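You operate a simulated robot arm through the tools that you are given. There is no shell and no other tool. Be economical: measure what you need, move in short steps, check, and stop when the job is done.

You are at the controls of a simulated robot arm. One attempt, no reset.

TASK
Put the black tin in the black tray. Then put the yellow cup on the white saucer.
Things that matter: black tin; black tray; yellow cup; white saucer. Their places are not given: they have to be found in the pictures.

Only the result counts: the job must be done as asked and must still hold three seconds after the hand-in. Knocking over, shifting, dropping, spilling or breaking anything else fails it.

THE ROBOT
A 7-joint arm with a two-finger parallel gripper, fixed in place. Base frame: the origin is at the foot of the arm, x ahead of it, y to its left, z up; the work surface is at about z = 0. Units: m, rad, N and s.
With the tool pointing down near the work surface it reaches from about 0.22 to 0.58 m from the base axis. Its first joint turns from -1.152 to 1.152 rad. Payload 2.5 kg.
The tool frame sits at the grasp point between the pads (the TCP): z along the fingers, y along the line on which they close. The tips reach 0.023 m beyond it. The gripper opens to 0.094 m. The fingers are 0.038 m wide and 0.01 m thick; the gripper's body (0.054 by 0.096 m) begins 0.039 m behind the TCP.
Orientation is that of the tool frame in the base frame, as a unit quaternion [w, x, y, z]. With the fingers straight down and closing along the base's y, the tool's x points along the base's -x, its y along +y and its z along -z.

THE INTERFACE
- The arm moves only by the tool move_arm. Its argument "rows" is a list of rows, each a list of 7 numbers: the shift along the base's x, y, z in m, then the turn, a rotation vector about the base's x, y, z in rad, then the finger opening in m, from 0 to 0.094. In form: [[dx, dy, dz, rx, ry, rz, gripper], ...]. A call has 1 to 8 rows; each row shifts and turns the commanded pose from where the row before left it. Each row takes 0.2 s and may step no farther than 0.05 m and 0.15 rad from the row before; otherwise, or with a gripper value out of range, the whole call is refused. Where a pose cannot be reached the arm comes as near as it can. A force on the tool above 40 N (or 10 N above the force at the start of the call, whichever is more), or a blocked arm, ends the call early, and 0.2 s more pass. The fingers move at their own pace (about 0.108 m/s each) and stop on an object; they squeeze with about 32 N. The grip force told is the motor's: it shows also when the fingers shut on nothing. Time passes only in rows, and 0.2 s behind the last, so rows that do not move let the fingers close. It gives the time, the measured TCP pose, the force on the tool (base axes), the opening and the grip force at its end, in the units of the frame above (readings bear some noise).
- Cameras (640 x 400 px; columns grow to the right, rows downward): "scene" is fixed at [0.0939, -0.3995, 0.5375]; the picture's right is [0.95, -0.30, 0.00], its down [-0.19, -0.62, -0.76] and it looks along [0.23, 0.73, -0.65] (base axes); focal length 301 px, centre (320, 200). "wrist" rides on the gripper at [-0.039, 0, -0.044] in the tool frame; the picture's right is [0.00, -1.00, 0.00], its down [0.97, 0.00, -0.24] and it looks along [0.24, 0.00, 0.97] (tool axes); focal length 218 px, centre (320, 200).
- grab_frame(camera): a new picture of that camera. The clock stands still meanwhile.
- point_at(camera, pixels): there is no depth. For up to 12 entries [column, row, z] of the newest picture of that camera ("zoom" is the newest enlarged one), the place [x, y] in the base frame at which the ray of that pixel passes the height z, good to about 0.002 m. The clock stands still meanwhile.
- enlarge(camera, box): a new picture of the part [left, top, right, bottom] of that camera's present view, enlarged. The clock stands still meanwhile.
- hand_in(): hands the job in; it is judged then, once.

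Keep the steps short. Do not move on a guess: measure, check each grasp and each placing, and mend mistakes. In all there are 80 turns and 54 pictures (those below and enlarged ones count). Leave the gripper open and the arm clear of the work at the hand-in unless told otherwise, and finish with a single line.

The tools are called after "Call:" as name(argument=value, ...) on one line, values as JSON. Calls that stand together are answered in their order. move_arm: Moves the arm, as the interface text tells. Its arguments: {"type":"object","properties":{"rows":{"type":"array","items":{"type":"array","items":{"type":"number"}}}},"required":["rows"]} The other tools are called the same way: grab_frame (camera) takes a picture; point_at (camera, pixels) gives the place at which the rays of pixels pass given heights; enlarge (camera, box) takes an enlarged picture of a part of a camera's view; hand_in () hands the job in.

At the start:

```text
time: 0.0
tcp_pos: [0.2813, 0.2213, 0.28]
ee_rot: [0.001, 0.0, 1.0, -0.001]
contact_force: [-0.4, 0.0, 0.4]
grip_width: 0.0942
finger_force: 0.0
```

scene: 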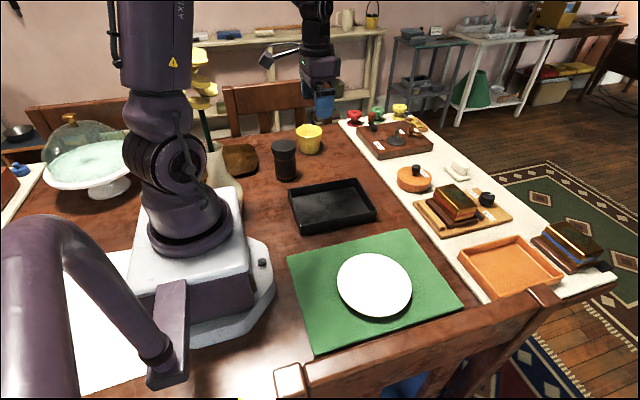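
wrist: 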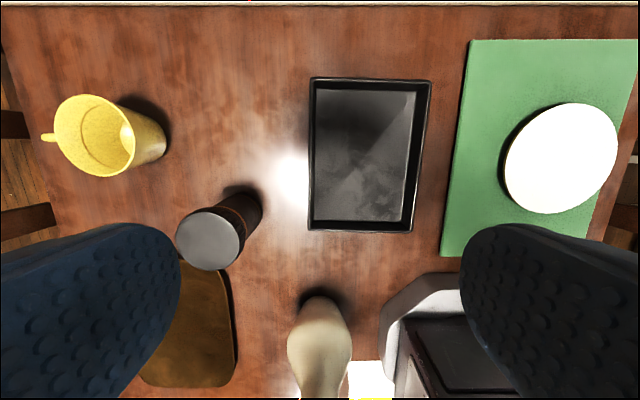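

I see the black tin near scene (285,160), the yellow cup near (308,138), the tray near (332,205) and the saucer near (374,285). I'll enlarge both groups to measure them.

Call:
enlarge(camera="scene", box=[220, 100, 380, 200])

Call:
point_at(camera="scene", pixels=[[289, 189, 0.0], [375, 209, 0.0], [304, 234, 0.0], [355, 180, 0.0], [337, 285, 0.01], [412, 285, 0.01], [374, 253, 0.01], [374, 319, 0.01], [286, 181, 0.0], [284, 146, 0.09], [308, 152, 0.0], [309, 130, 0.07]])

Call:
point_at(camera="wrist", pixels=[[210, 241, 0.08], [210, 241, 0.1], [176, 241, 0.09], [244, 241, 0.09], [95, 134, 0.07], [48, 137, 0.04], [313, 78, 0.03], [431, 82, 0.03], [308, 230, 0.03], [412, 232, 0.03], [560, 158, 0.015], [250, 200, 0.0]])

```text
4.00 times, centred on (300, 150) of scene
```

zoom: 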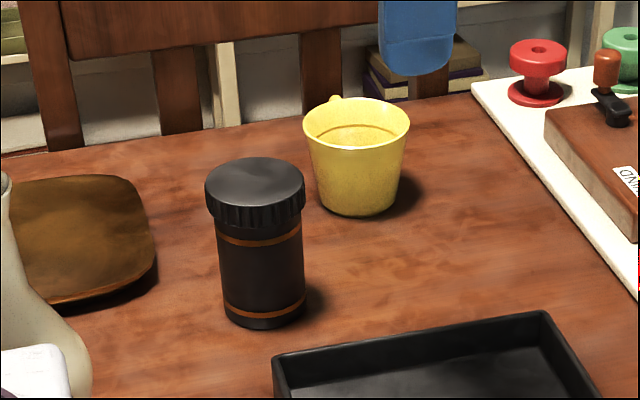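

```text
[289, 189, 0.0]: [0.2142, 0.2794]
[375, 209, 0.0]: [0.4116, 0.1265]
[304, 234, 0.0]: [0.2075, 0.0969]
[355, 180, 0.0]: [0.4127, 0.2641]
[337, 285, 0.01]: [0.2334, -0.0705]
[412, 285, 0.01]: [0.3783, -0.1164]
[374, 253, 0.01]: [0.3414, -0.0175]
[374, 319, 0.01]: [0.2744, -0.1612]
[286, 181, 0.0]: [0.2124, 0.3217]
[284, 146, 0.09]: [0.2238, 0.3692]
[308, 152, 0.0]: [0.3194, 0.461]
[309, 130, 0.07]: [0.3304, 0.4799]
```

```text
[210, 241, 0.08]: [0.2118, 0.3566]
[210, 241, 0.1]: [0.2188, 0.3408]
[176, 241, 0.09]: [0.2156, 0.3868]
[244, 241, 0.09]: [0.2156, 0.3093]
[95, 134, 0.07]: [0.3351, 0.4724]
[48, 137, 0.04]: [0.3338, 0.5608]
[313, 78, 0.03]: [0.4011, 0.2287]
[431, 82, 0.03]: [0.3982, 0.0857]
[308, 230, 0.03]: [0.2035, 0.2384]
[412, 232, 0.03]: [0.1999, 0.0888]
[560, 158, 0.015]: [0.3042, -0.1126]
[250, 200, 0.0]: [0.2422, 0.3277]
```

Refining heights: I compare the two cameras' rays for the tin top, cup rim, and tray rim.

Call:
point_at(camera="zoom", pixels=[[255, 186, 0.09], [255, 186, 0.1], [255, 186, 0.11], [263, 310, 0.0], [223, 310, 0.0], [304, 308, 0.0], [356, 122, 0.06], [356, 122, 0.07], [356, 122, 0.08], [359, 195, 0.0], [318, 195, 0.0], [401, 195, 0.0]])

Call:
point_at(camera="wrist", pixels=[[210, 241, 0.11], [210, 241, 0.12], [95, 134, 0.06], [95, 134, 0.08], [95, 134, 0.09], [313, 78, 0.04], [412, 232, 0.04], [616, 158, 0.015], [504, 158, 0.015], [560, 103, 0.015], [560, 213, 0.015]])

Call:
enlarge(camera="wrist", box=[20, 70, 276, 280])

Call:
enlarge(camera="scene", box=[260, 160, 484, 350])

```text
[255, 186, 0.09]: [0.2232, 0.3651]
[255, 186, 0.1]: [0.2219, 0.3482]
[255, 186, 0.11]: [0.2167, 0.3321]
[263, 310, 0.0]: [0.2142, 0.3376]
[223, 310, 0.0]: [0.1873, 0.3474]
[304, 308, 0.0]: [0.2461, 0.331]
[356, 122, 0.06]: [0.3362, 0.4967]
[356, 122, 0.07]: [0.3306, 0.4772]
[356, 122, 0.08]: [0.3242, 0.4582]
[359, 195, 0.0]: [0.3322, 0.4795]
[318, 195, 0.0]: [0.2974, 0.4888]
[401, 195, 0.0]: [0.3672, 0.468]
```

```text
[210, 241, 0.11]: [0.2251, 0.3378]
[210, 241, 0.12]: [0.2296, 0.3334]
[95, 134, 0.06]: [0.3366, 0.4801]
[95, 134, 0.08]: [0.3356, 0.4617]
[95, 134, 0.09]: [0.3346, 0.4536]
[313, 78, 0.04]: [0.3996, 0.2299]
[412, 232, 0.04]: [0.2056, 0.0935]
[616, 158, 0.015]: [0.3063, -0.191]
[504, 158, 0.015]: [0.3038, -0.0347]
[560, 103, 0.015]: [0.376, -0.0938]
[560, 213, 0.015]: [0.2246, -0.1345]
```

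```text
1.90 times, centred on (148, 175) of wrist
```

zoom: 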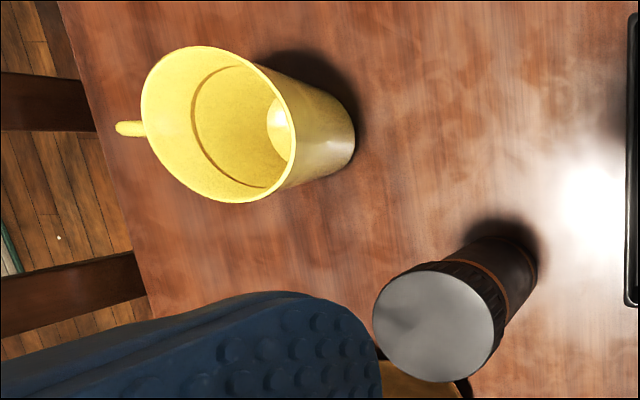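

```text
2.11 times, centred on (372, 255) of scene
```

zoom: 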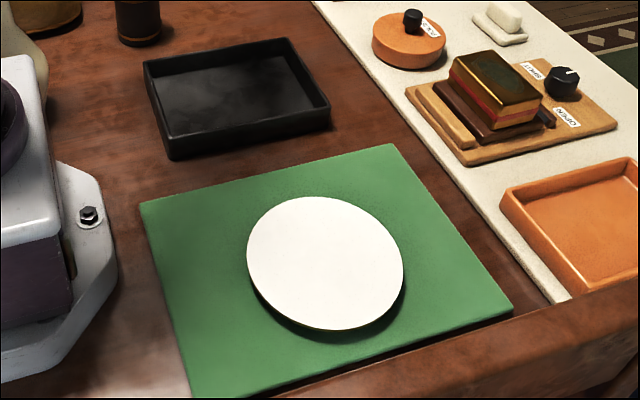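

The tin top is at z≈0.104 with its centre near (0.219,0.341). The cup rim is at z≈0.07 near (0.334,0.474). The tall vase with flowers beside the arm is a hazard, so I look at it and fix the saucer's height.

Call:
enlarge(camera="scene", box=[140, 20, 348, 240])

Call:
point_at(camera="wrist", pixels=[[320, 295, 0.0], [320, 340, 0.1], [320, 385, 0.15], [190, 386, 0.0], [232, 300, 0.01], [560, 158, 0.01], [560, 158, 0.02], [560, 158, 0.03]])

Call:
point_at(camera="scene", pixels=[[374, 285, 0.01], [374, 285, 0.02], [374, 285, 0.03], [412, 285, 0.02], [337, 285, 0.02], [374, 252, 0.02], [374, 316, 0.02]])

```text
1.82 times, centred on (244, 130) of scene
```

zoom: 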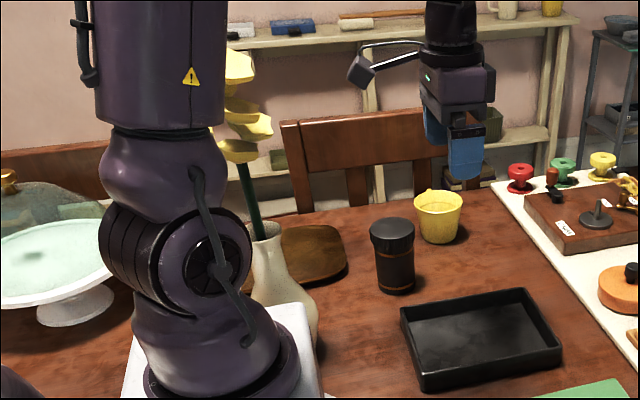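

```text
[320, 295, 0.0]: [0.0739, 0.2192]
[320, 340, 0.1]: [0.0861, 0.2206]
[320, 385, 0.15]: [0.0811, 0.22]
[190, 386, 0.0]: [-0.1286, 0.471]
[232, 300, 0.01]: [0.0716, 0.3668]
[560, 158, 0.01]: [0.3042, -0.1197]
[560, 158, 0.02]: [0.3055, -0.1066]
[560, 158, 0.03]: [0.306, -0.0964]
```

```text
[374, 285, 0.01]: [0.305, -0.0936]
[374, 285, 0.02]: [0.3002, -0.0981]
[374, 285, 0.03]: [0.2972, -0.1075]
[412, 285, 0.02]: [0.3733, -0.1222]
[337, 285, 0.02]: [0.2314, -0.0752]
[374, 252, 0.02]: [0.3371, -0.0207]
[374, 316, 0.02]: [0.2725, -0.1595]
```

Saucer rim is at z≈0.024, centre ≈(0.303,-0.103). The vase stands near (0.05,0.22), and its flowers reach about z 0.39, so I'll watch the forearm. Next I move above the tin at the same height and check.

Call:
move_arm(rows=[[-0.012, 0.024, 0, 0, 0, 0, 0.094], [-0.0125, 0.024, 0, 0, 0, 0, 0.094], [-0.0125, 0.024, 0, 0, 0, 0, 0.094], [-0.0125, 0.024, 0, 0, 0, 0, 0.094], [-0.0125, 0.024, 0, 0, 0, 0, 0.094]])

Call:
grab_frame(camera="scene")

Call:
grab_frame(camera="wrist")

```text
time: 1.2
tcp_pos: [0.2201, 0.3405, 0.2793]
ee_rot: [0.0, 0.0, 1.0, 0.001]
contact_force: [-0.2, -0.4, 0.4]
grip_width: 0.0942
finger_force: 0.1
```

```text
47 pictures are left
```

scene: 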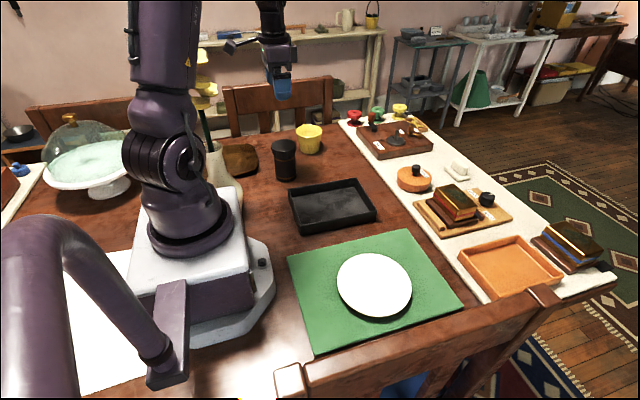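

```text
46 pictures are left
```

wrist: 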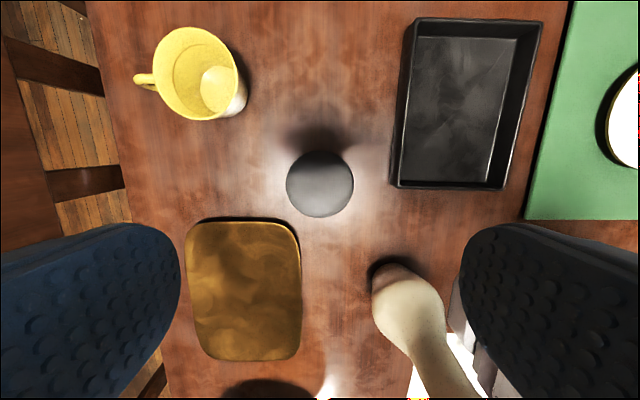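

The tin lid is centred near wrist (320,184), and the flowers are untouched. I measure the lid, the cup and the vase from here.

Call:
point_at(camera="wrist", pixels=[[320, 184, 0.104], [286, 184, 0.104], [353, 184, 0.104], [320, 151, 0.104], [320, 217, 0.104], [195, 74, 0.07], [155, 50, 0.07], [235, 95, 0.07], [385, 270, 0.0], [415, 315, 0.15]])

```text
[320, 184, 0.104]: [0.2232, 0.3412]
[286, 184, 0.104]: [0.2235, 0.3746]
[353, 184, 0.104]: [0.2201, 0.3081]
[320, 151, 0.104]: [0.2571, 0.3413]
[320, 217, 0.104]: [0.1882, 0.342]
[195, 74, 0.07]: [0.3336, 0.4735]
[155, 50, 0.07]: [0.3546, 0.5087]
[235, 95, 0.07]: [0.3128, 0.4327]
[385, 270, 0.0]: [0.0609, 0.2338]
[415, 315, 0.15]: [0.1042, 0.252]
```

The lid centre is (0.2225, 0.3413), diameter 0.067. I descend part way and check the forearm against the flowers.

Call:
move_arm(rows=[[0.0024, 0.001, -0.04, 0, 0, 0, 0.094], [0, 0, -0.04, 0, 0, 0, 0.094], [0, 0, -0.03, 0, 0, 0, 0.094], [0, 0, 0, 0, 0, 0, 0.094]])

Call:
enlarge(camera="scene", box=[100, 0, 340, 200])

Call:
grab_frame(camera="wrist")

```text
time: 2.2
tcp_pos: [0.2229, 0.3419, 0.1714]
ee_rot: [0.0, -0.001, 1.0, 0.0]
contact_force: [0.3, -0.7, 0.2]
grip_width: 0.094
finger_force: 0.1
```

```text
2.00 times, centred on (220, 100) of scene
```

zoom: 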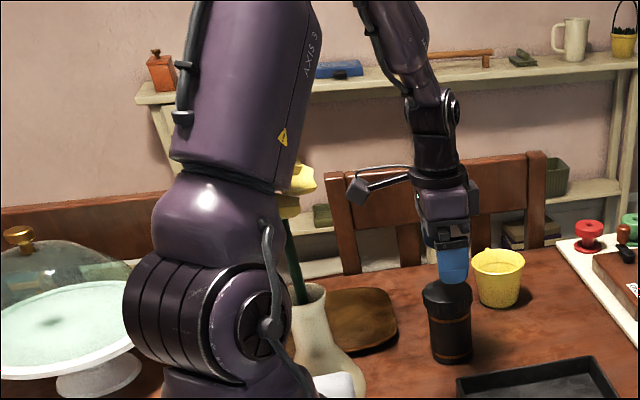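

```text
44 pictures are left
```

wrist: 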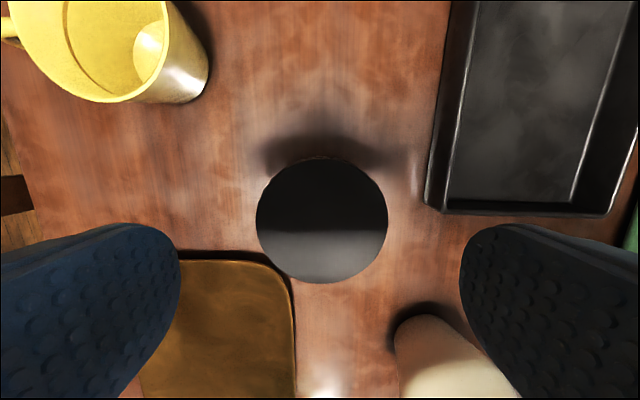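

The tin is centred between the fingers (322,220), with the flowers clear. I descend the remaining 0.079 in short steps.

Call:
move_arm(rows=[[0, 0, -0.03, 0, 0, 0, 0.094], [0, 0, -0.03, 0, 0, 0, 0.094], [0, 0, -0.018, 0, 0, 0, 0.094], [0, 0, 0, 0, 0, 0, 0.094]])

Call:
enlarge(camera="scene", box=[100, 0, 340, 200])

```text
time: 3.2
tcp_pos: [0.2219, 0.3402, 0.0934]
ee_rot: [0.0, -0.001, 1.0, 0.001]
contact_force: [-1.2, -0.1, 0.0]
grip_width: 0.0943
finger_force: 0.0
```

```text
2.00 times, centred on (220, 100) of scene
```

zoom: 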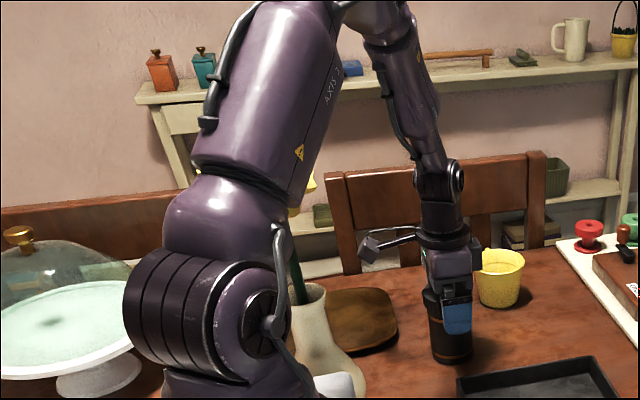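

In position with no contact. I close on the lid.

Call:
move_arm(rows=[[0, 0, 0, 0, 0, 0, 0.06], [0, 0, 0, 0, 0, 0, 0.04], [0, 0, 0, 0, 0, 0, 0.04]])

```text
time: 4.0
tcp_pos: [0.2221, 0.3403, 0.0923]
ee_rot: [0.0, 0.0, 1.0, 0.0]
contact_force: [0.7, -0.7, 0.6]
grip_width: 0.0705
finger_force: 31.6
```

The fingers hold at 0.0705 with 31.6 N. I lift a little and check that the whole tin comes along.

Call:
move_arm(rows=[[0, 0, 0.02, 0, 0, 0, 0.04], [0, 0, 0.04, 0, 0, 0, 0.04], [0, 0, 0.04, 0, 0, 0, 0.04], [0, 0, 0, 0, 0, 0, 0.04]])

Call:
enlarge(camera="scene", box=[140, 40, 380, 240])

```text
time: 5.0
tcp_pos: [0.2212, 0.3406, 0.1937]
ee_rot: [0.0, 0.0, 1.0, 0.0]
contact_force: [-0.3, -0.5, -1.2]
grip_width: 0.0706
finger_force: 32.2
```

```text
2.00 times, centred on (260, 140) of scene
```

zoom: 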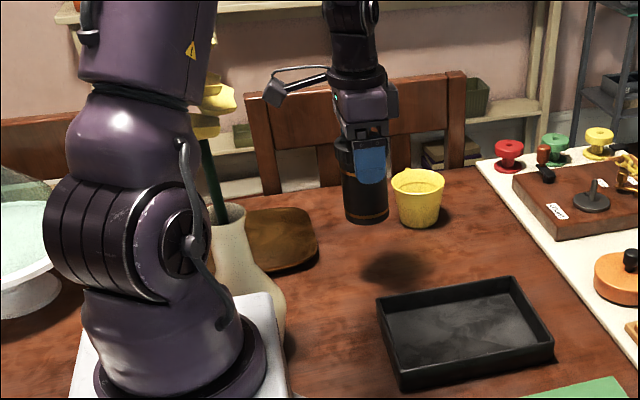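

The tin is held, upright. I move +x then −y to above the tray, and check the tray rim coordinates at the same time.

Call:
move_arm(rows=[[0.04, 0, 0, 0, 0, 0, 0.04], [0.039, -0.02, 0, 0, 0, 0, 0.04], [0, -0.04, 0, 0, 0, 0, 0.04], [0, -0.04, 0, 0, 0, 0, 0.04], [0, -0.04, 0, 0, 0, 0, 0.04], [0, -0.037, 0, 0, 0, 0, 0.04], [0, 0, 0, 0, 0, 0, 0.04]])

Call:
grab_frame(camera="scene")

Call:
point_at(camera="scene", pixels=[[289, 190, 0.035], [357, 179, 0.035], [376, 209, 0.035], [303, 223, 0.035], [304, 234, 0.0], [375, 219, 0.0]])

Call:
grab_frame(camera="wrist")

```text
time: 6.6
tcp_pos: [0.3, 0.1637, 0.192]
ee_rot: [0.001, 0.001, 1.0, 0.0]
contact_force: [0.4, -0.1, -1.7]
grip_width: 0.0702
finger_force: 32.0
```

```text
41 pictures are left
```

scene: 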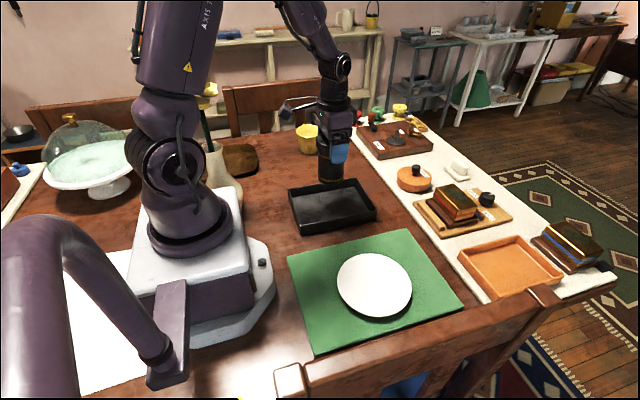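

```text
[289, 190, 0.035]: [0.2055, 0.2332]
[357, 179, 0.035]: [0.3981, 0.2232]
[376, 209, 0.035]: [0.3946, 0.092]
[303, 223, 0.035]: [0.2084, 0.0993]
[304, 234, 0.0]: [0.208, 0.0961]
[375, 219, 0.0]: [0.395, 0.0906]
```

```text
40 pictures are left
```

wrist: 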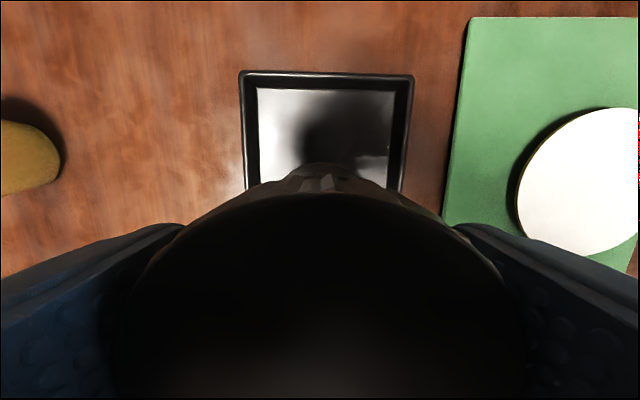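

Tray centre is (0.302,0.162), directly below. I descend to just above the floor of the tray.

Call:
move_arm(rows=[[0.002, -0.001, -0.04, 0, 0, 0, 0.04], [0, 0, -0.03, 0, 0, 0, 0.04], [0, 0, -0.012, 0, 0, 0, 0.04], [0, 0, 0, 0, 0, 0, 0.04]])

Call:
move_arm(rows=[[0, 0, -0.003, 0, 0, 0, 0.04], [0, 0, -0.003, 0, 0, 0, 0.04]])

Call:
enlarge(camera="scene", box=[260, 120, 420, 250])

```text
time: 7.6
tcp_pos: [0.3017, 0.1627, 0.1096]
ee_rot: [0.001, 0.0, 1.0, 0.0]
contact_force: [-0.9, 0.4, -1.5]
grip_width: 0.0702
finger_force: 31.9
```

```text
time: 8.2
tcp_pos: [0.3036, 0.1624, 0.1039]
ee_rot: [0.001, 0.0, 1.0, 0.0]
contact_force: [0.5, 0.4, -1.9]
grip_width: 0.0702
finger_force: 31.9
```

```text
3.08 times, centred on (340, 185) of scene
```

zoom: 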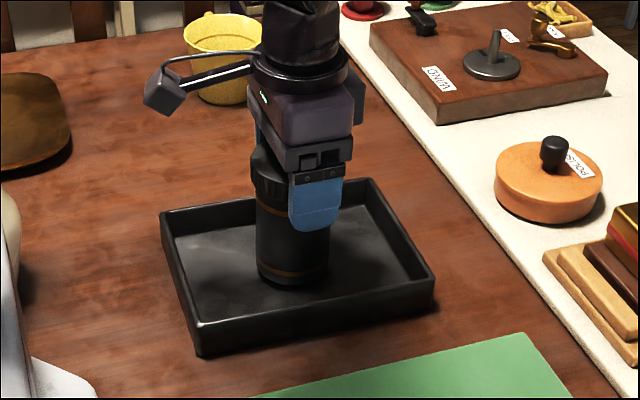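

No contact yet at z 0.104. I continue in 2 mm steps.

Call:
move_arm(rows=[[0, 0, -0.002, 0, 0, 0, 0.04], [0, 0, -0.002, 0, 0, 0, 0.04]])

Call:
move_arm(rows=[[0, 0, -0.002, 0, 0, 0, 0.04]])

```text
time: 8.8
tcp_pos: [0.3025, 0.1611, 0.1015]
ee_rot: [-0.001, -0.001, 1.0, -0.001]
contact_force: [-0.4, -0.1, -1.1]
grip_width: 0.0701
finger_force: 31.8
```

```text
time: 9.2
tcp_pos: [0.3023, 0.1629, 0.0989]
ee_rot: [0.0, 0.0, 1.0, 0.0]
contact_force: [-0.6, -0.2, -0.2]
grip_width: 0.0704
finger_force: 32.0
```

Call:
move_arm(rows=[[0, 0, -0.002, 0, 0, 0, 0.04]])

```text
time: 9.6
tcp_pos: [0.3032, 0.1623, 0.0991]
ee_rot: [0.0, 0.0, 1.0, -0.001]
contact_force: [-7.8, -4.5, 30.7]
grip_width: 0.0702
finger_force: 31.7
```

The tin is now on the tray floor (z 0.099, 30 N up). I ease up 1.5 mm, open, and rise.

Call:
move_arm(rows=[[0, 0, 0.0015, 0, 0, 0, 0.04], [0, 0, 0, 0, 0, 0, 0.08], [0, 0, 0, 0, 0, 0, 0.094], [0, 0, 0, 0, 0, 0, 0.094]])

Call:
move_arm(rows=[[0, 0, 0.03, 0, 0, 0, 0.094], [0, 0, 0.04, 0, 0, 0, 0.094], [0, 0, 0.04, 0, 0, 0, 0.094], [0, 0, 0, 0, 0, 0, 0.094]])

Call:
enlarge(camera="scene", box=[260, 120, 420, 250])

```text
time: 10.6
tcp_pos: [0.3008, 0.1622, 0.0981]
ee_rot: [0.0, 0.0, 1.0, 0.0]
contact_force: [-0.1, -0.2, -0.7]
grip_width: 0.0941
finger_force: 0.0
```

```text
time: 11.6
tcp_pos: [0.3041, 0.1629, 0.2101]
ee_rot: [-0.001, 0.0, 1.0, 0.0]
contact_force: [0.2, -0.3, 0.4]
grip_width: 0.094
finger_force: 0.1
```

```text
3.08 times, centred on (340, 185) of scene
```

zoom: 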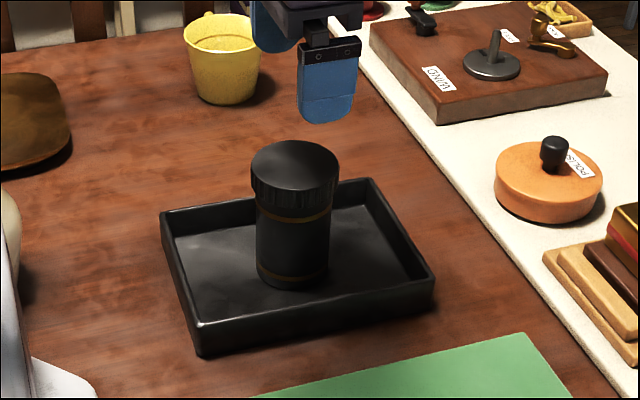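

The tin stands in the tray. Next I go to a viewing position near the cup.

Call:
move_arm(rows=[[0, 0.045, 0.01, 0, 0, 0, 0.094], [0, 0.045, 0.01, 0, 0, 0, 0.094], [0, 0.045, 0, 0, 0, 0, 0.094], [0, 0.045, 0, 0, 0, 0, 0.094], [0, 0.045, 0, 0, 0, 0, 0.094], [0, 0.04, 0, 0, 0, 0, 0.094], [0, 0, 0, 0, 0, 0, 0.094]])

Call:
grab_frame(camera="wrist")

Call:
grab_frame(camera="scene")

```text
time: 13.2
tcp_pos: [0.3033, 0.4281, 0.2267]
ee_rot: [0.0, 0.0, 1.0, -0.001]
contact_force: [0.3, -0.5, 0.5]
grip_width: 0.0941
finger_force: 0.0
```

```text
37 pictures are left
```

wrist: 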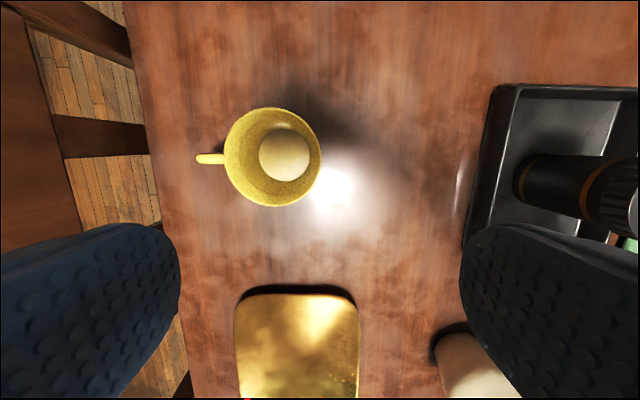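

```text
36 pictures are left
```

scene: 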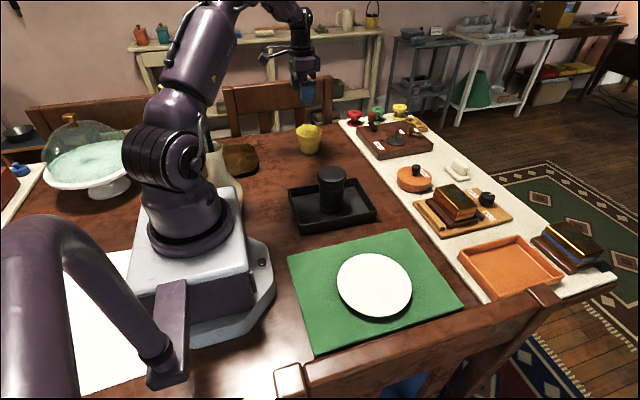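

There's a pale disc inside the cup at wrist (285,155). I look closer to see whether the cup holds something.

Call:
enlarge(camera="wrist", box=[180, 90, 340, 220])

Call:
point_at(camera="wrist", pixels=[[272, 157, 0.07], [224, 157, 0.07], [321, 157, 0.07], [272, 107, 0.07], [272, 207, 0.07], [197, 158, 0.04], [285, 155, 0.01], [260, 155, 0.01], [310, 155, 0.01]])

```text
3.08 times, centred on (260, 155) of wrist
```

zoom: 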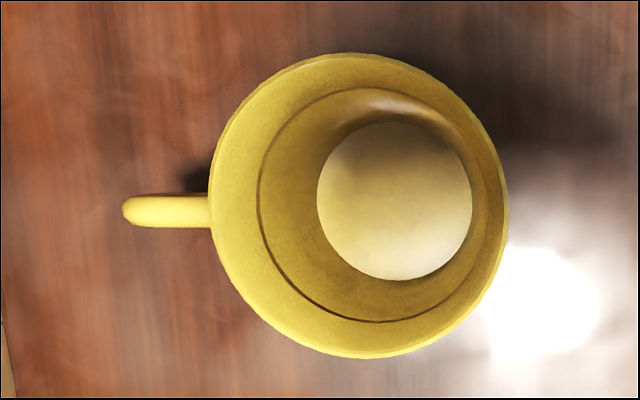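

```text
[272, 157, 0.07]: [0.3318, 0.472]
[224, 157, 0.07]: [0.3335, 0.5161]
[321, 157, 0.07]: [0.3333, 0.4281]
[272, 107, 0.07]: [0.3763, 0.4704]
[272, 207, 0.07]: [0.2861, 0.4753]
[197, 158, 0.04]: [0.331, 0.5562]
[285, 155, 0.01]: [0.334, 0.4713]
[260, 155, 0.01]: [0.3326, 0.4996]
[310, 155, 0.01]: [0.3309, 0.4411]
```

The rim is about 0.088 m across, centre (0.333,0.472), too tight to straddle. I'll pinch the near (−y) wall, opposite the handle, with the tool tilted about 0.13 rad to match the wall's slope. First I go above it with the opening at 0.044.

Call:
move_arm(rows=[[0.015, 0.002, -0.02, 0.065, 0, 0, 0.06], [0.0145, 0.002, -0.03, 0.065, 0, 0, 0.044], [0, 0, -0.03, 0, 0, 0, 0.044], [0, 0, 0, 0, 0, 0, 0.044]])

Call:
grab_frame(camera="wrist")

Call:
enlarge(camera="scene", box=[120, 0, 376, 180])

```text
time: 14.2
tcp_pos: [0.333, 0.4319, 0.1468]
ee_rot: [0.0, 0.0, 0.998, 0.066]
contact_force: [-0.1, -0.4, -0.2]
grip_width: 0.0441
finger_force: 0.1
```

```text
34 pictures are left
```

wrist: 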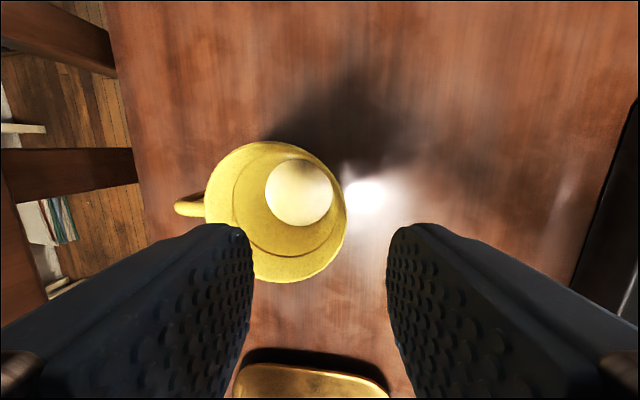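

```text
2.22 times, centred on (248, 90) of scene
```

zoom: 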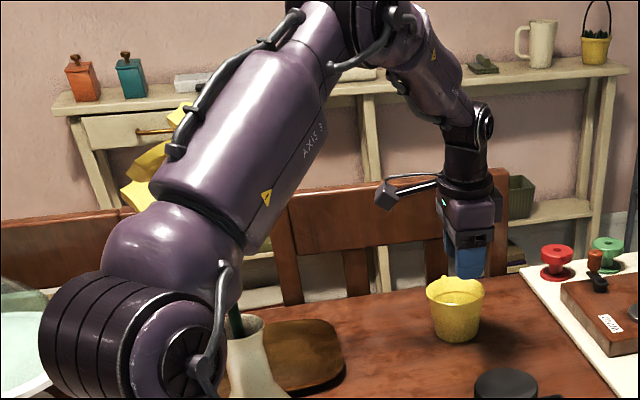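

The near rim edge (347,212) lies between the fingers. I verify the rim against the TCP before descending.

Call:
point_at(camera="wrist", pixels=[[347, 212, 0.07], [206, 212, 0.07], [275, 141, 0.07], [275, 282, 0.07]])

Call:
move_arm(rows=[[0, 0, -0.025, 0, 0, 0, 0.044], [0, 0, -0.015, 0, 0, 0, 0.044], [0, 0, 0, 0, 0, 0, 0.044]])

Call:
enlarge(camera="scene", box=[120, 0, 376, 180])

Call:
grab_frame(camera="wrist")

```text
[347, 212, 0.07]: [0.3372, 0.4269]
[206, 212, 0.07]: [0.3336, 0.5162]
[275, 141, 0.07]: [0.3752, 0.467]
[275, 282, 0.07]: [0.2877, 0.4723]
```

```text
time: 15.0
tcp_pos: [0.3321, 0.4327, 0.107]
ee_rot: [0.0, 0.0, 0.998, 0.065]
contact_force: [0.1, 0.1, -0.5]
grip_width: 0.0439
finger_force: 0.0
```

```text
2.22 times, centred on (248, 90) of scene
```

zoom: 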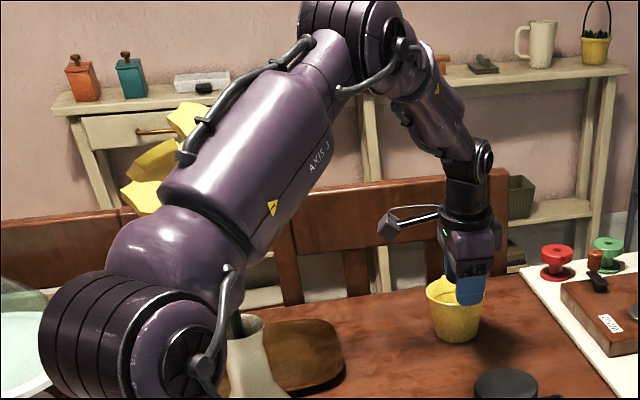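

```text
31 pictures are left
```

wrist: 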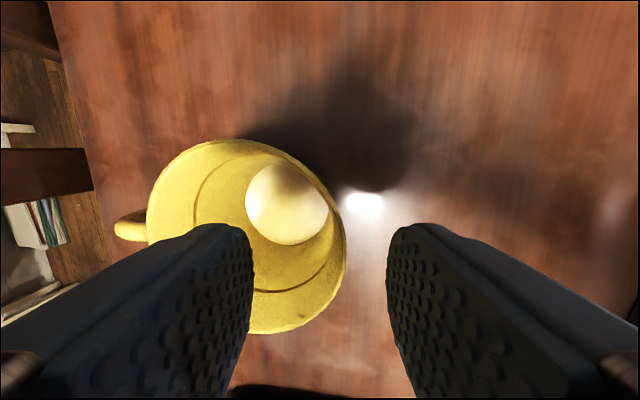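

The flowers haven't moved and the rim is still between the pads. I descend into the grasp, to z≈0.052.

Call:
move_arm(rows=[[0, -0.001, -0.02, 0, 0, 0, 0.044], [0, 0, -0.02, 0, 0, 0, 0.044], [0, 0, -0.014, 0, 0, 0, 0.044], [0, 0, 0, 0, 0, 0, 0.044]])

Call:
enlarge(camera="scene", box=[120, 0, 376, 180])

Call:
grab_frame(camera="wrist")

```text
time: 16.0
tcp_pos: [0.3326, 0.4318, 0.0537]
ee_rot: [0.0, -0.001, 0.998, 0.065]
contact_force: [0.2, -0.1, 0.4]
grip_width: 0.0441
finger_force: 0.0
```

```text
2.22 times, centred on (248, 90) of scene
```

zoom: 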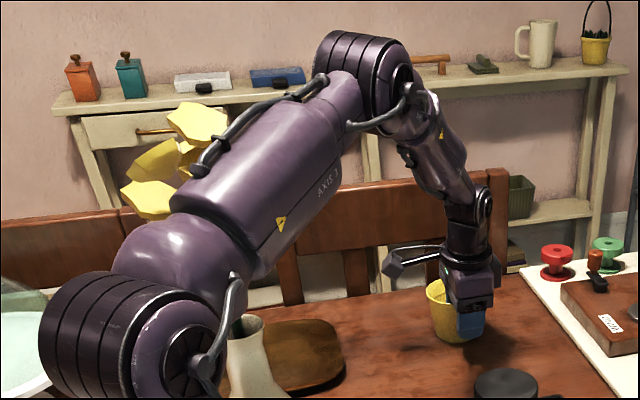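

```text
29 pictures are left
```

wrist: 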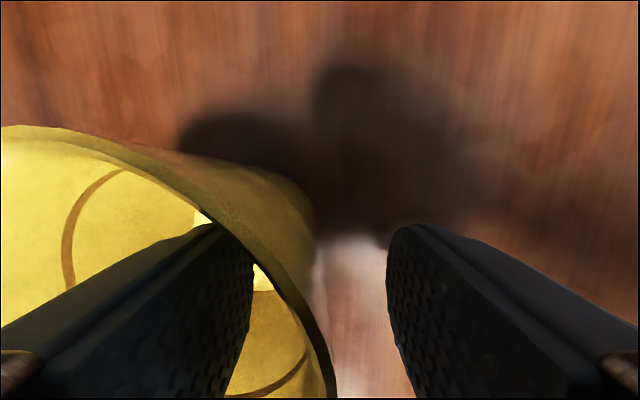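

The wall sits between the pads with no contact. I close.

Call:
move_arm(rows=[[0, 0, 0, 0, 0, 0, 0.02], [0, 0, 0, 0, 0, 0, 0.0], [0, 0, 0, 0, 0, 0, 0.0], [0, 0, 0, 0, 0, 0, 0.0]])

Call:
grab_frame(camera="wrist")

```text
time: 17.0
tcp_pos: [0.3327, 0.4322, 0.0558]
ee_rot: [0.001, 0.0, 0.998, 0.067]
contact_force: [-4.8, 1.6, 14.2]
grip_width: 0.0143
finger_force: 32.0
```

```text
28 pictures are left
```

wrist: 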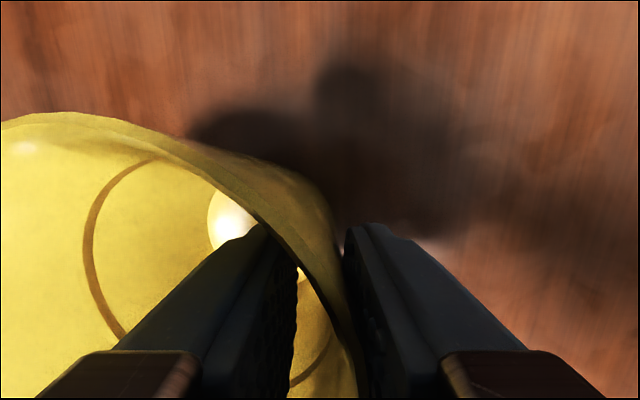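

Gripped at 0.0143, 32 N, with a slight upward reaction. I lift a little and check the tilt.

Call:
move_arm(rows=[[0, 0, 0.01, 0, 0, 0, 0.0], [0, 0, 0.02, 0, 0, 0, 0.0], [0, 0, 0.02, 0, 0, 0, 0.0], [0, 0, 0, 0, 0, 0, 0.0]])

Call:
enlarge(camera="scene", box=[240, 70, 400, 190])

Call:
grab_frame(camera="wrist")

```text
time: 18.0
tcp_pos: [0.3312, 0.4314, 0.1028]
ee_rot: [0.001, 0.0, 0.998, 0.064]
contact_force: [-0.6, -0.1, -1.9]
grip_width: 0.0144
finger_force: 32.1
```

```text
3.33 times, centred on (320, 130) of scene
```

zoom: 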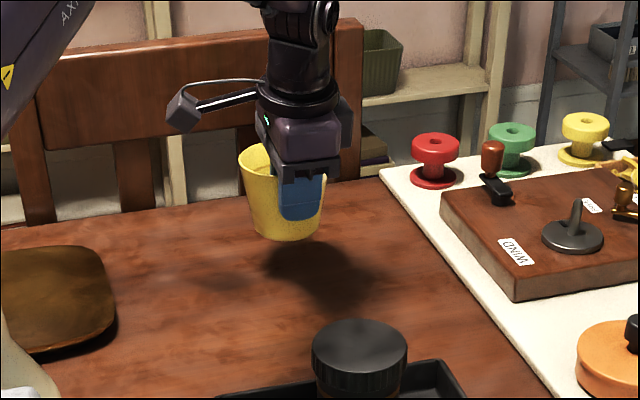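

```text
26 pictures are left
```

wrist: 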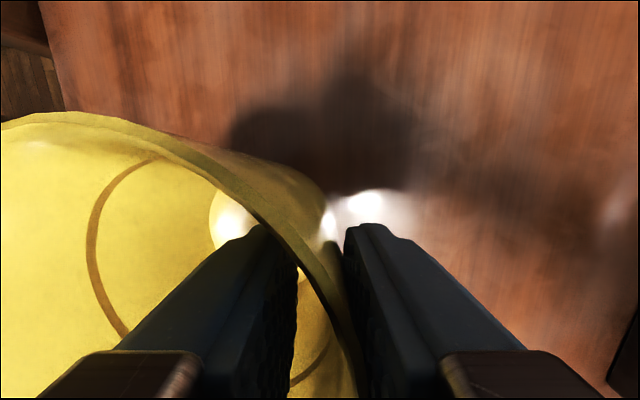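

The cup is held. I raise it to clear the tin, then carry it over in −y.

Call:
move_arm(rows=[[0, 0, 0.04, 0, 0, 0, 0.0], [0, 0, 0.04, 0, 0, 0, 0.0], [0, -0.02, 0.04, 0, 0, 0, 0.0], [0, -0.04, 0.02, 0, 0, 0, 0.0], [0, -0.04, 0, 0, 0, 0, 0.0], [0, -0.04, 0, 0, 0, 0, 0.0], [0, -0.04, 0, 0, 0, 0, 0.0], [0, -0.04, 0, 0, 0, 0, 0.0]])

Call:
move_arm(rows=[[0, -0.045, 0, 0, 0, 0, 0.0], [0, -0.045, 0, 0, 0, 0, 0.0], [-0.01, -0.045, 0, 0, 0, 0, 0.0], [-0.01, -0.045, 0, 0, 0, 0, 0.0], [-0.01, -0.045, 0, 0, 0, 0, 0.0], [0, -0.045, 0, 0, 0, 0, 0.0], [0, -0.045, 0, 0, 0, 0, 0.0], [0, 0, 0, 0, 0, 0, 0.0]])

Call:
grab_frame(camera="scene")

Call:
grab_frame(camera="wrist")

```text
time: 19.8
tcp_pos: [0.3325, 0.2102, 0.2449]
ee_rot: [0.0, 0.0, 0.998, 0.066]
contact_force: [0.1, 0.4, -1.3]
grip_width: 0.0142
finger_force: 31.7
```

```text
time: 21.6
tcp_pos: [0.3053, -0.1056, 0.244]
ee_rot: [0.0, 0.001, 0.998, 0.065]
contact_force: [-0.5, 0.5, -1.3]
grip_width: 0.0141
finger_force: 32.4
```

```text
25 pictures are left
```

scene: 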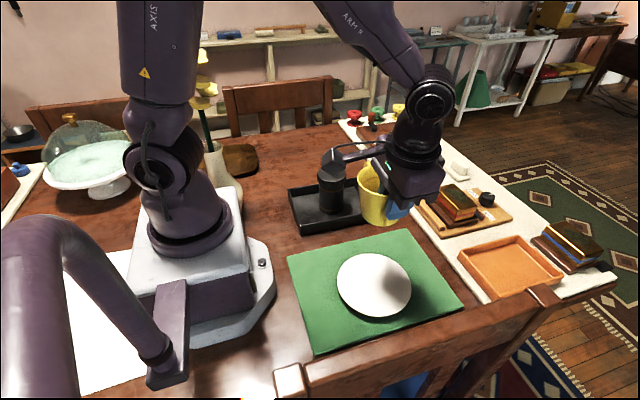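

```text
24 pictures are left
```

wrist: 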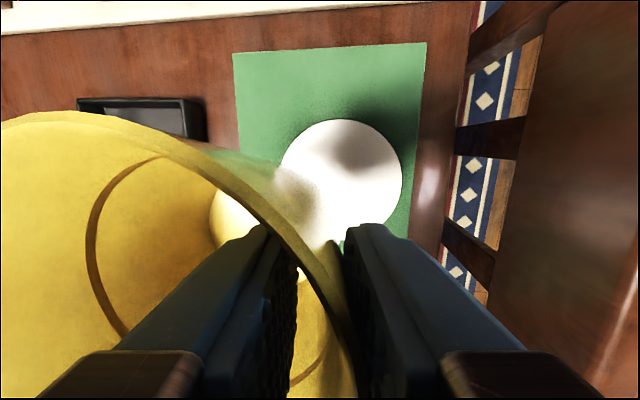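

I measure the saucer rim from both cameras (z≈0.024).

Call:
enlarge(camera="scene", box=[320, 235, 432, 335])

Call:
point_at(camera="wrist", pixels=[[403, 180, 0.024], [342, 119, 0.024], [385, 135, 0.024], [395, 210, 0.024], [281, 165, 0.024], [300, 133, 0.024], [403, 180, 0.012], [342, 119, 0.012], [395, 210, 0.012], [281, 165, 0.012], [300, 133, 0.012], [385, 135, 0.012]])

```text
4.00 times, centred on (376, 285) of scene
```

zoom: 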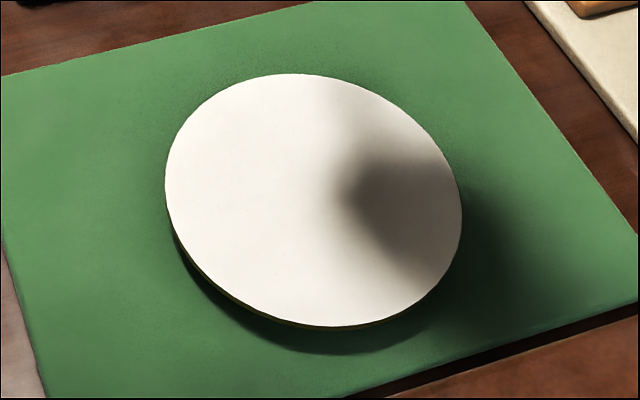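

```text
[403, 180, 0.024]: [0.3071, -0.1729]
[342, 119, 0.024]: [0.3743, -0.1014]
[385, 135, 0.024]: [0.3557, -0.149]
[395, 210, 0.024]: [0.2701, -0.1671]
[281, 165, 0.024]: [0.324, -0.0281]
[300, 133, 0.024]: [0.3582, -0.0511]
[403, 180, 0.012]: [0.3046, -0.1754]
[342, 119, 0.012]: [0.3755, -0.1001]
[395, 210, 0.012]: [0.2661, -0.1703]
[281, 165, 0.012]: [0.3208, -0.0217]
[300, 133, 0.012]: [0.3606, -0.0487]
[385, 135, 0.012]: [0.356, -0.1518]
```

The saucer centre is ≈(0.302,−0.100). With the cup centre 0.040 beyond the TCP in y, I move the TCP to (0.302,−0.140), lower part way and check.

Call:
move_arm(rows=[[-0.003, -0.034, 0, 0, 0, 0, 0.0], [0, 0, -0.04, 0, 0, 0, 0.0], [0, 0, -0.04, 0, 0, 0, 0.0], [0, 0, -0.04, 0, 0, 0, 0.0], [0, 0, 0, 0, 0, 0, 0.0]])

Call:
enlarge(camera="scene", box=[300, 170, 460, 330])

```text
time: 22.8
tcp_pos: [0.299, -0.1393, 0.1229]
ee_rot: [0.0, 0.0, 0.998, 0.065]
contact_force: [0.2, 0.6, -1.9]
grip_width: 0.0141
finger_force: 32.3
```

```text
2.50 times, centred on (380, 250) of scene
```

zoom: 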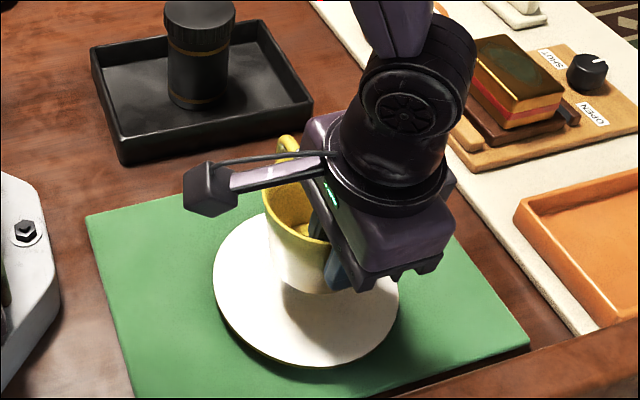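

The cup hangs nearly upright over the saucer. I lower to just above contact.

Call:
move_arm(rows=[[0.002, 0, -0.02, 0, 0, 0, 0.0], [0, 0, -0.014, 0, 0, 0, 0.0], [0, 0, 0, 0, 0, 0, 0.0]])

Call:
enlarge(camera="scene", box=[320, 190, 448, 318])

```text
time: 23.6
tcp_pos: [0.3009, -0.1388, 0.0894]
ee_rot: [0.0, 0.0, 0.998, 0.064]
contact_force: [-0.8, -0.9, -0.8]
grip_width: 0.0142
finger_force: 31.7
```

```text
3.12 times, centred on (384, 254) of scene
```

zoom: 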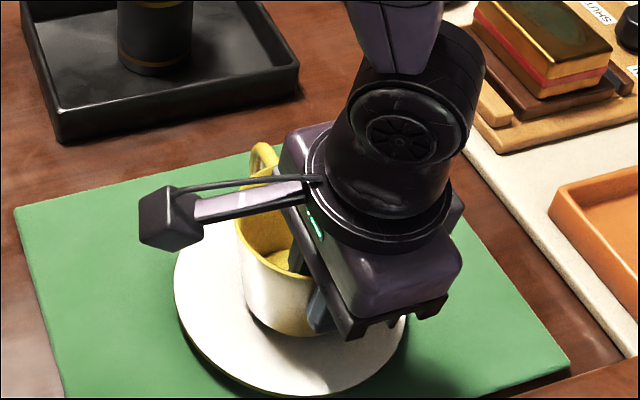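

Continuing down in 2–3 mm steps, watching the force.

Call:
move_arm(rows=[[0, 0, -0.003, 0, 0, 0, 0.0], [0, 0, -0.002, 0, 0, 0, 0.0]])

Call:
move_arm(rows=[[0, 0, -0.002, 0, 0, 0, 0.0]])

```text
time: 24.2
tcp_pos: [0.3029, -0.1384, 0.0857]
ee_rot: [-0.001, 0.0, 0.998, 0.065]
contact_force: [-1.3, -0.2, 4.0]
grip_width: 0.0145
finger_force: 32.0
```

```text
time: 24.6
tcp_pos: [0.3026, -0.1403, 0.0829]
ee_rot: [0.002, 0.001, 0.998, 0.064]
contact_force: [-1.5, -4.4, 20.5]
grip_width: 0.0143
finger_force: 32.3
```

Contact has begun (20 N at z 0.083). I look at how the cup sits before releasing.

Call:
enlarge(camera="scene", box=[330, 220, 430, 320])

Call:
grab_frame(camera="wrist")

```text
4.00 times, centred on (380, 270) of scene
```

zoom: 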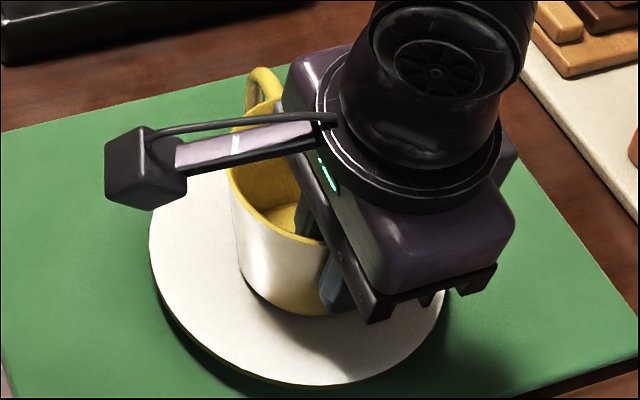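

```text
19 pictures are left
```

wrist: 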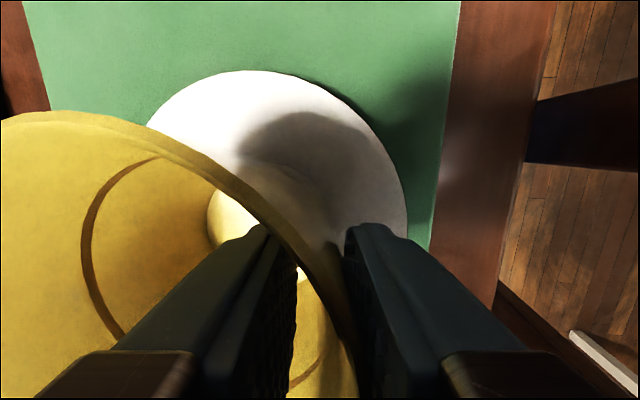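

It sits close to flat and is well centred. I relax 1 mm and open gradually to 0.044.

Call:
move_arm(rows=[[0, 0, 0.001, 0, 0, 0, 0.0], [0, 0, 0, 0, 0, 0, 0.018], [0, 0, 0, 0, 0, 0, 0.024], [0, 0, 0, 0, 0, 0, 0.034], [0, 0, 0, 0, 0, 0, 0.04], [0, 0, 0, 0, 0, 0, 0.04]])

Call:
grab_frame(camera="wrist")

Call:
enlarge(camera="scene", box=[330, 220, 430, 320])

```text
time: 26.0
tcp_pos: [0.3012, -0.1386, 0.0846]
ee_rot: [0.0, -0.001, 0.998, 0.065]
contact_force: [0.4, -0.3, 0.1]
grip_width: 0.04
finger_force: 0.0
```

```text
18 pictures are left
```

wrist: 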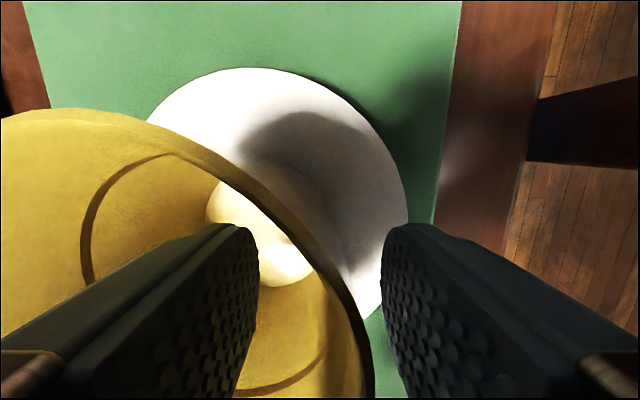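

```text
4.00 times, centred on (380, 270) of scene
```

zoom: 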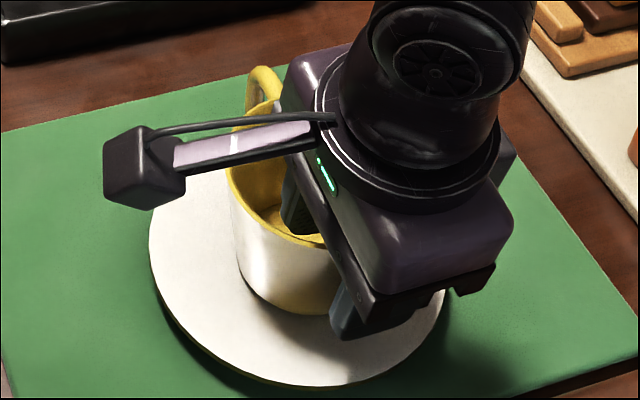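

The cup stands freely. I withdraw upward along the tilted tool axis.

Call:
move_arm(rows=[[0, -0.0013, 0.01, 0, 0, 0, 0.04], [0, -0.0026, 0.02, 0, 0, 0, 0.04], [0, -0.004, 0.03, 0, 0, 0, 0.04], [0, -0.005, 0.04, 0, 0, 0, 0.04], [0, 0, 0.04, -0.065, 0, 0, 0.06], [0, 0, 0.03, -0.065, 0, 0, 0.094], [0, 0, 0, 0, 0, 0, 0.094]])

Call:
grab_frame(camera="scene")

Call:
grab_frame(camera="wrist")

```text
time: 27.6
tcp_pos: [0.3015, -0.1514, 0.2558]
ee_rot: [0.0, 0.0, 1.0, 0.0]
contact_force: [-0.5, 0.1, -0.5]
grip_width: 0.094
finger_force: 0.1
```

```text
16 pictures are left
```

scene: 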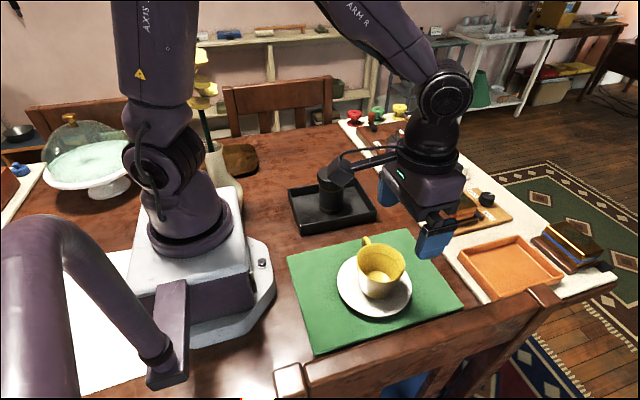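

```text
15 pictures are left
```

wrist: 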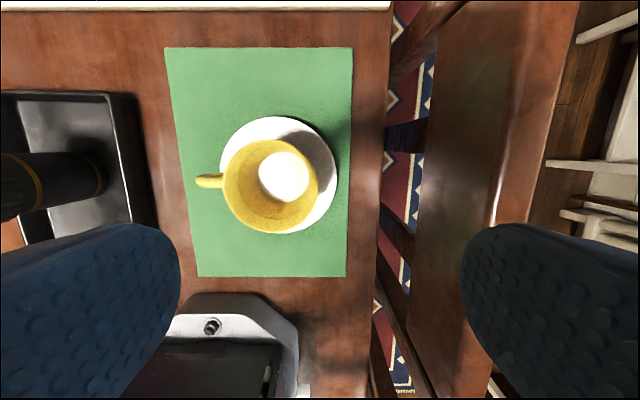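

The cup is on the saucer and the gripper is open and clear. I rise a little more, let time pass, and check both placings once more.

Call:
move_arm(rows=[[0, 0, 0.03, 0, 0, 0, 0.094], [0, 0, 0, 0, 0, 0, 0.094], [0, 0, 0, 0, 0, 0, 0.094], [0, 0, 0, 0, 0, 0, 0.094]])

Call:
enlarge(camera="scene", box=[280, 160, 440, 330])

```text
time: 28.6
tcp_pos: [0.3002, -0.1507, 0.2839]
ee_rot: [0.0, 0.001, 1.0, 0.001]
contact_force: [0.1, 0.2, 0.2]
grip_width: 0.0939
finger_force: 0.1
```

```text
2.35 times, centred on (360, 245) of scene
```

zoom: 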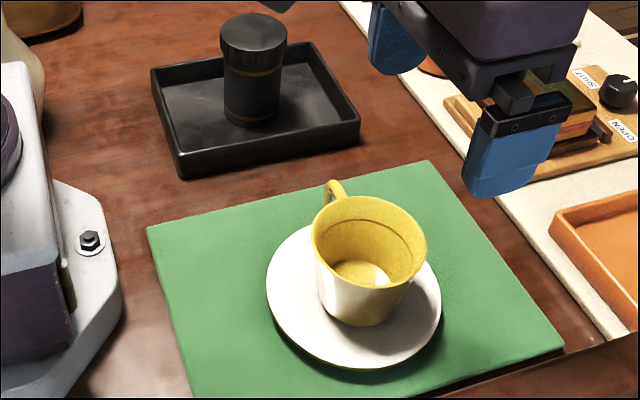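

The tin stands upright in the tray and the cup upright on the saucer. Nothing else in the picture has shifted, so I hand in.

Call:
hand_in()

```text
The job is handed in.
```

The black tin is standing in the black tray and the yellow cup is standing on the white saucer; the gripper is open and clear, and the job is handed in.
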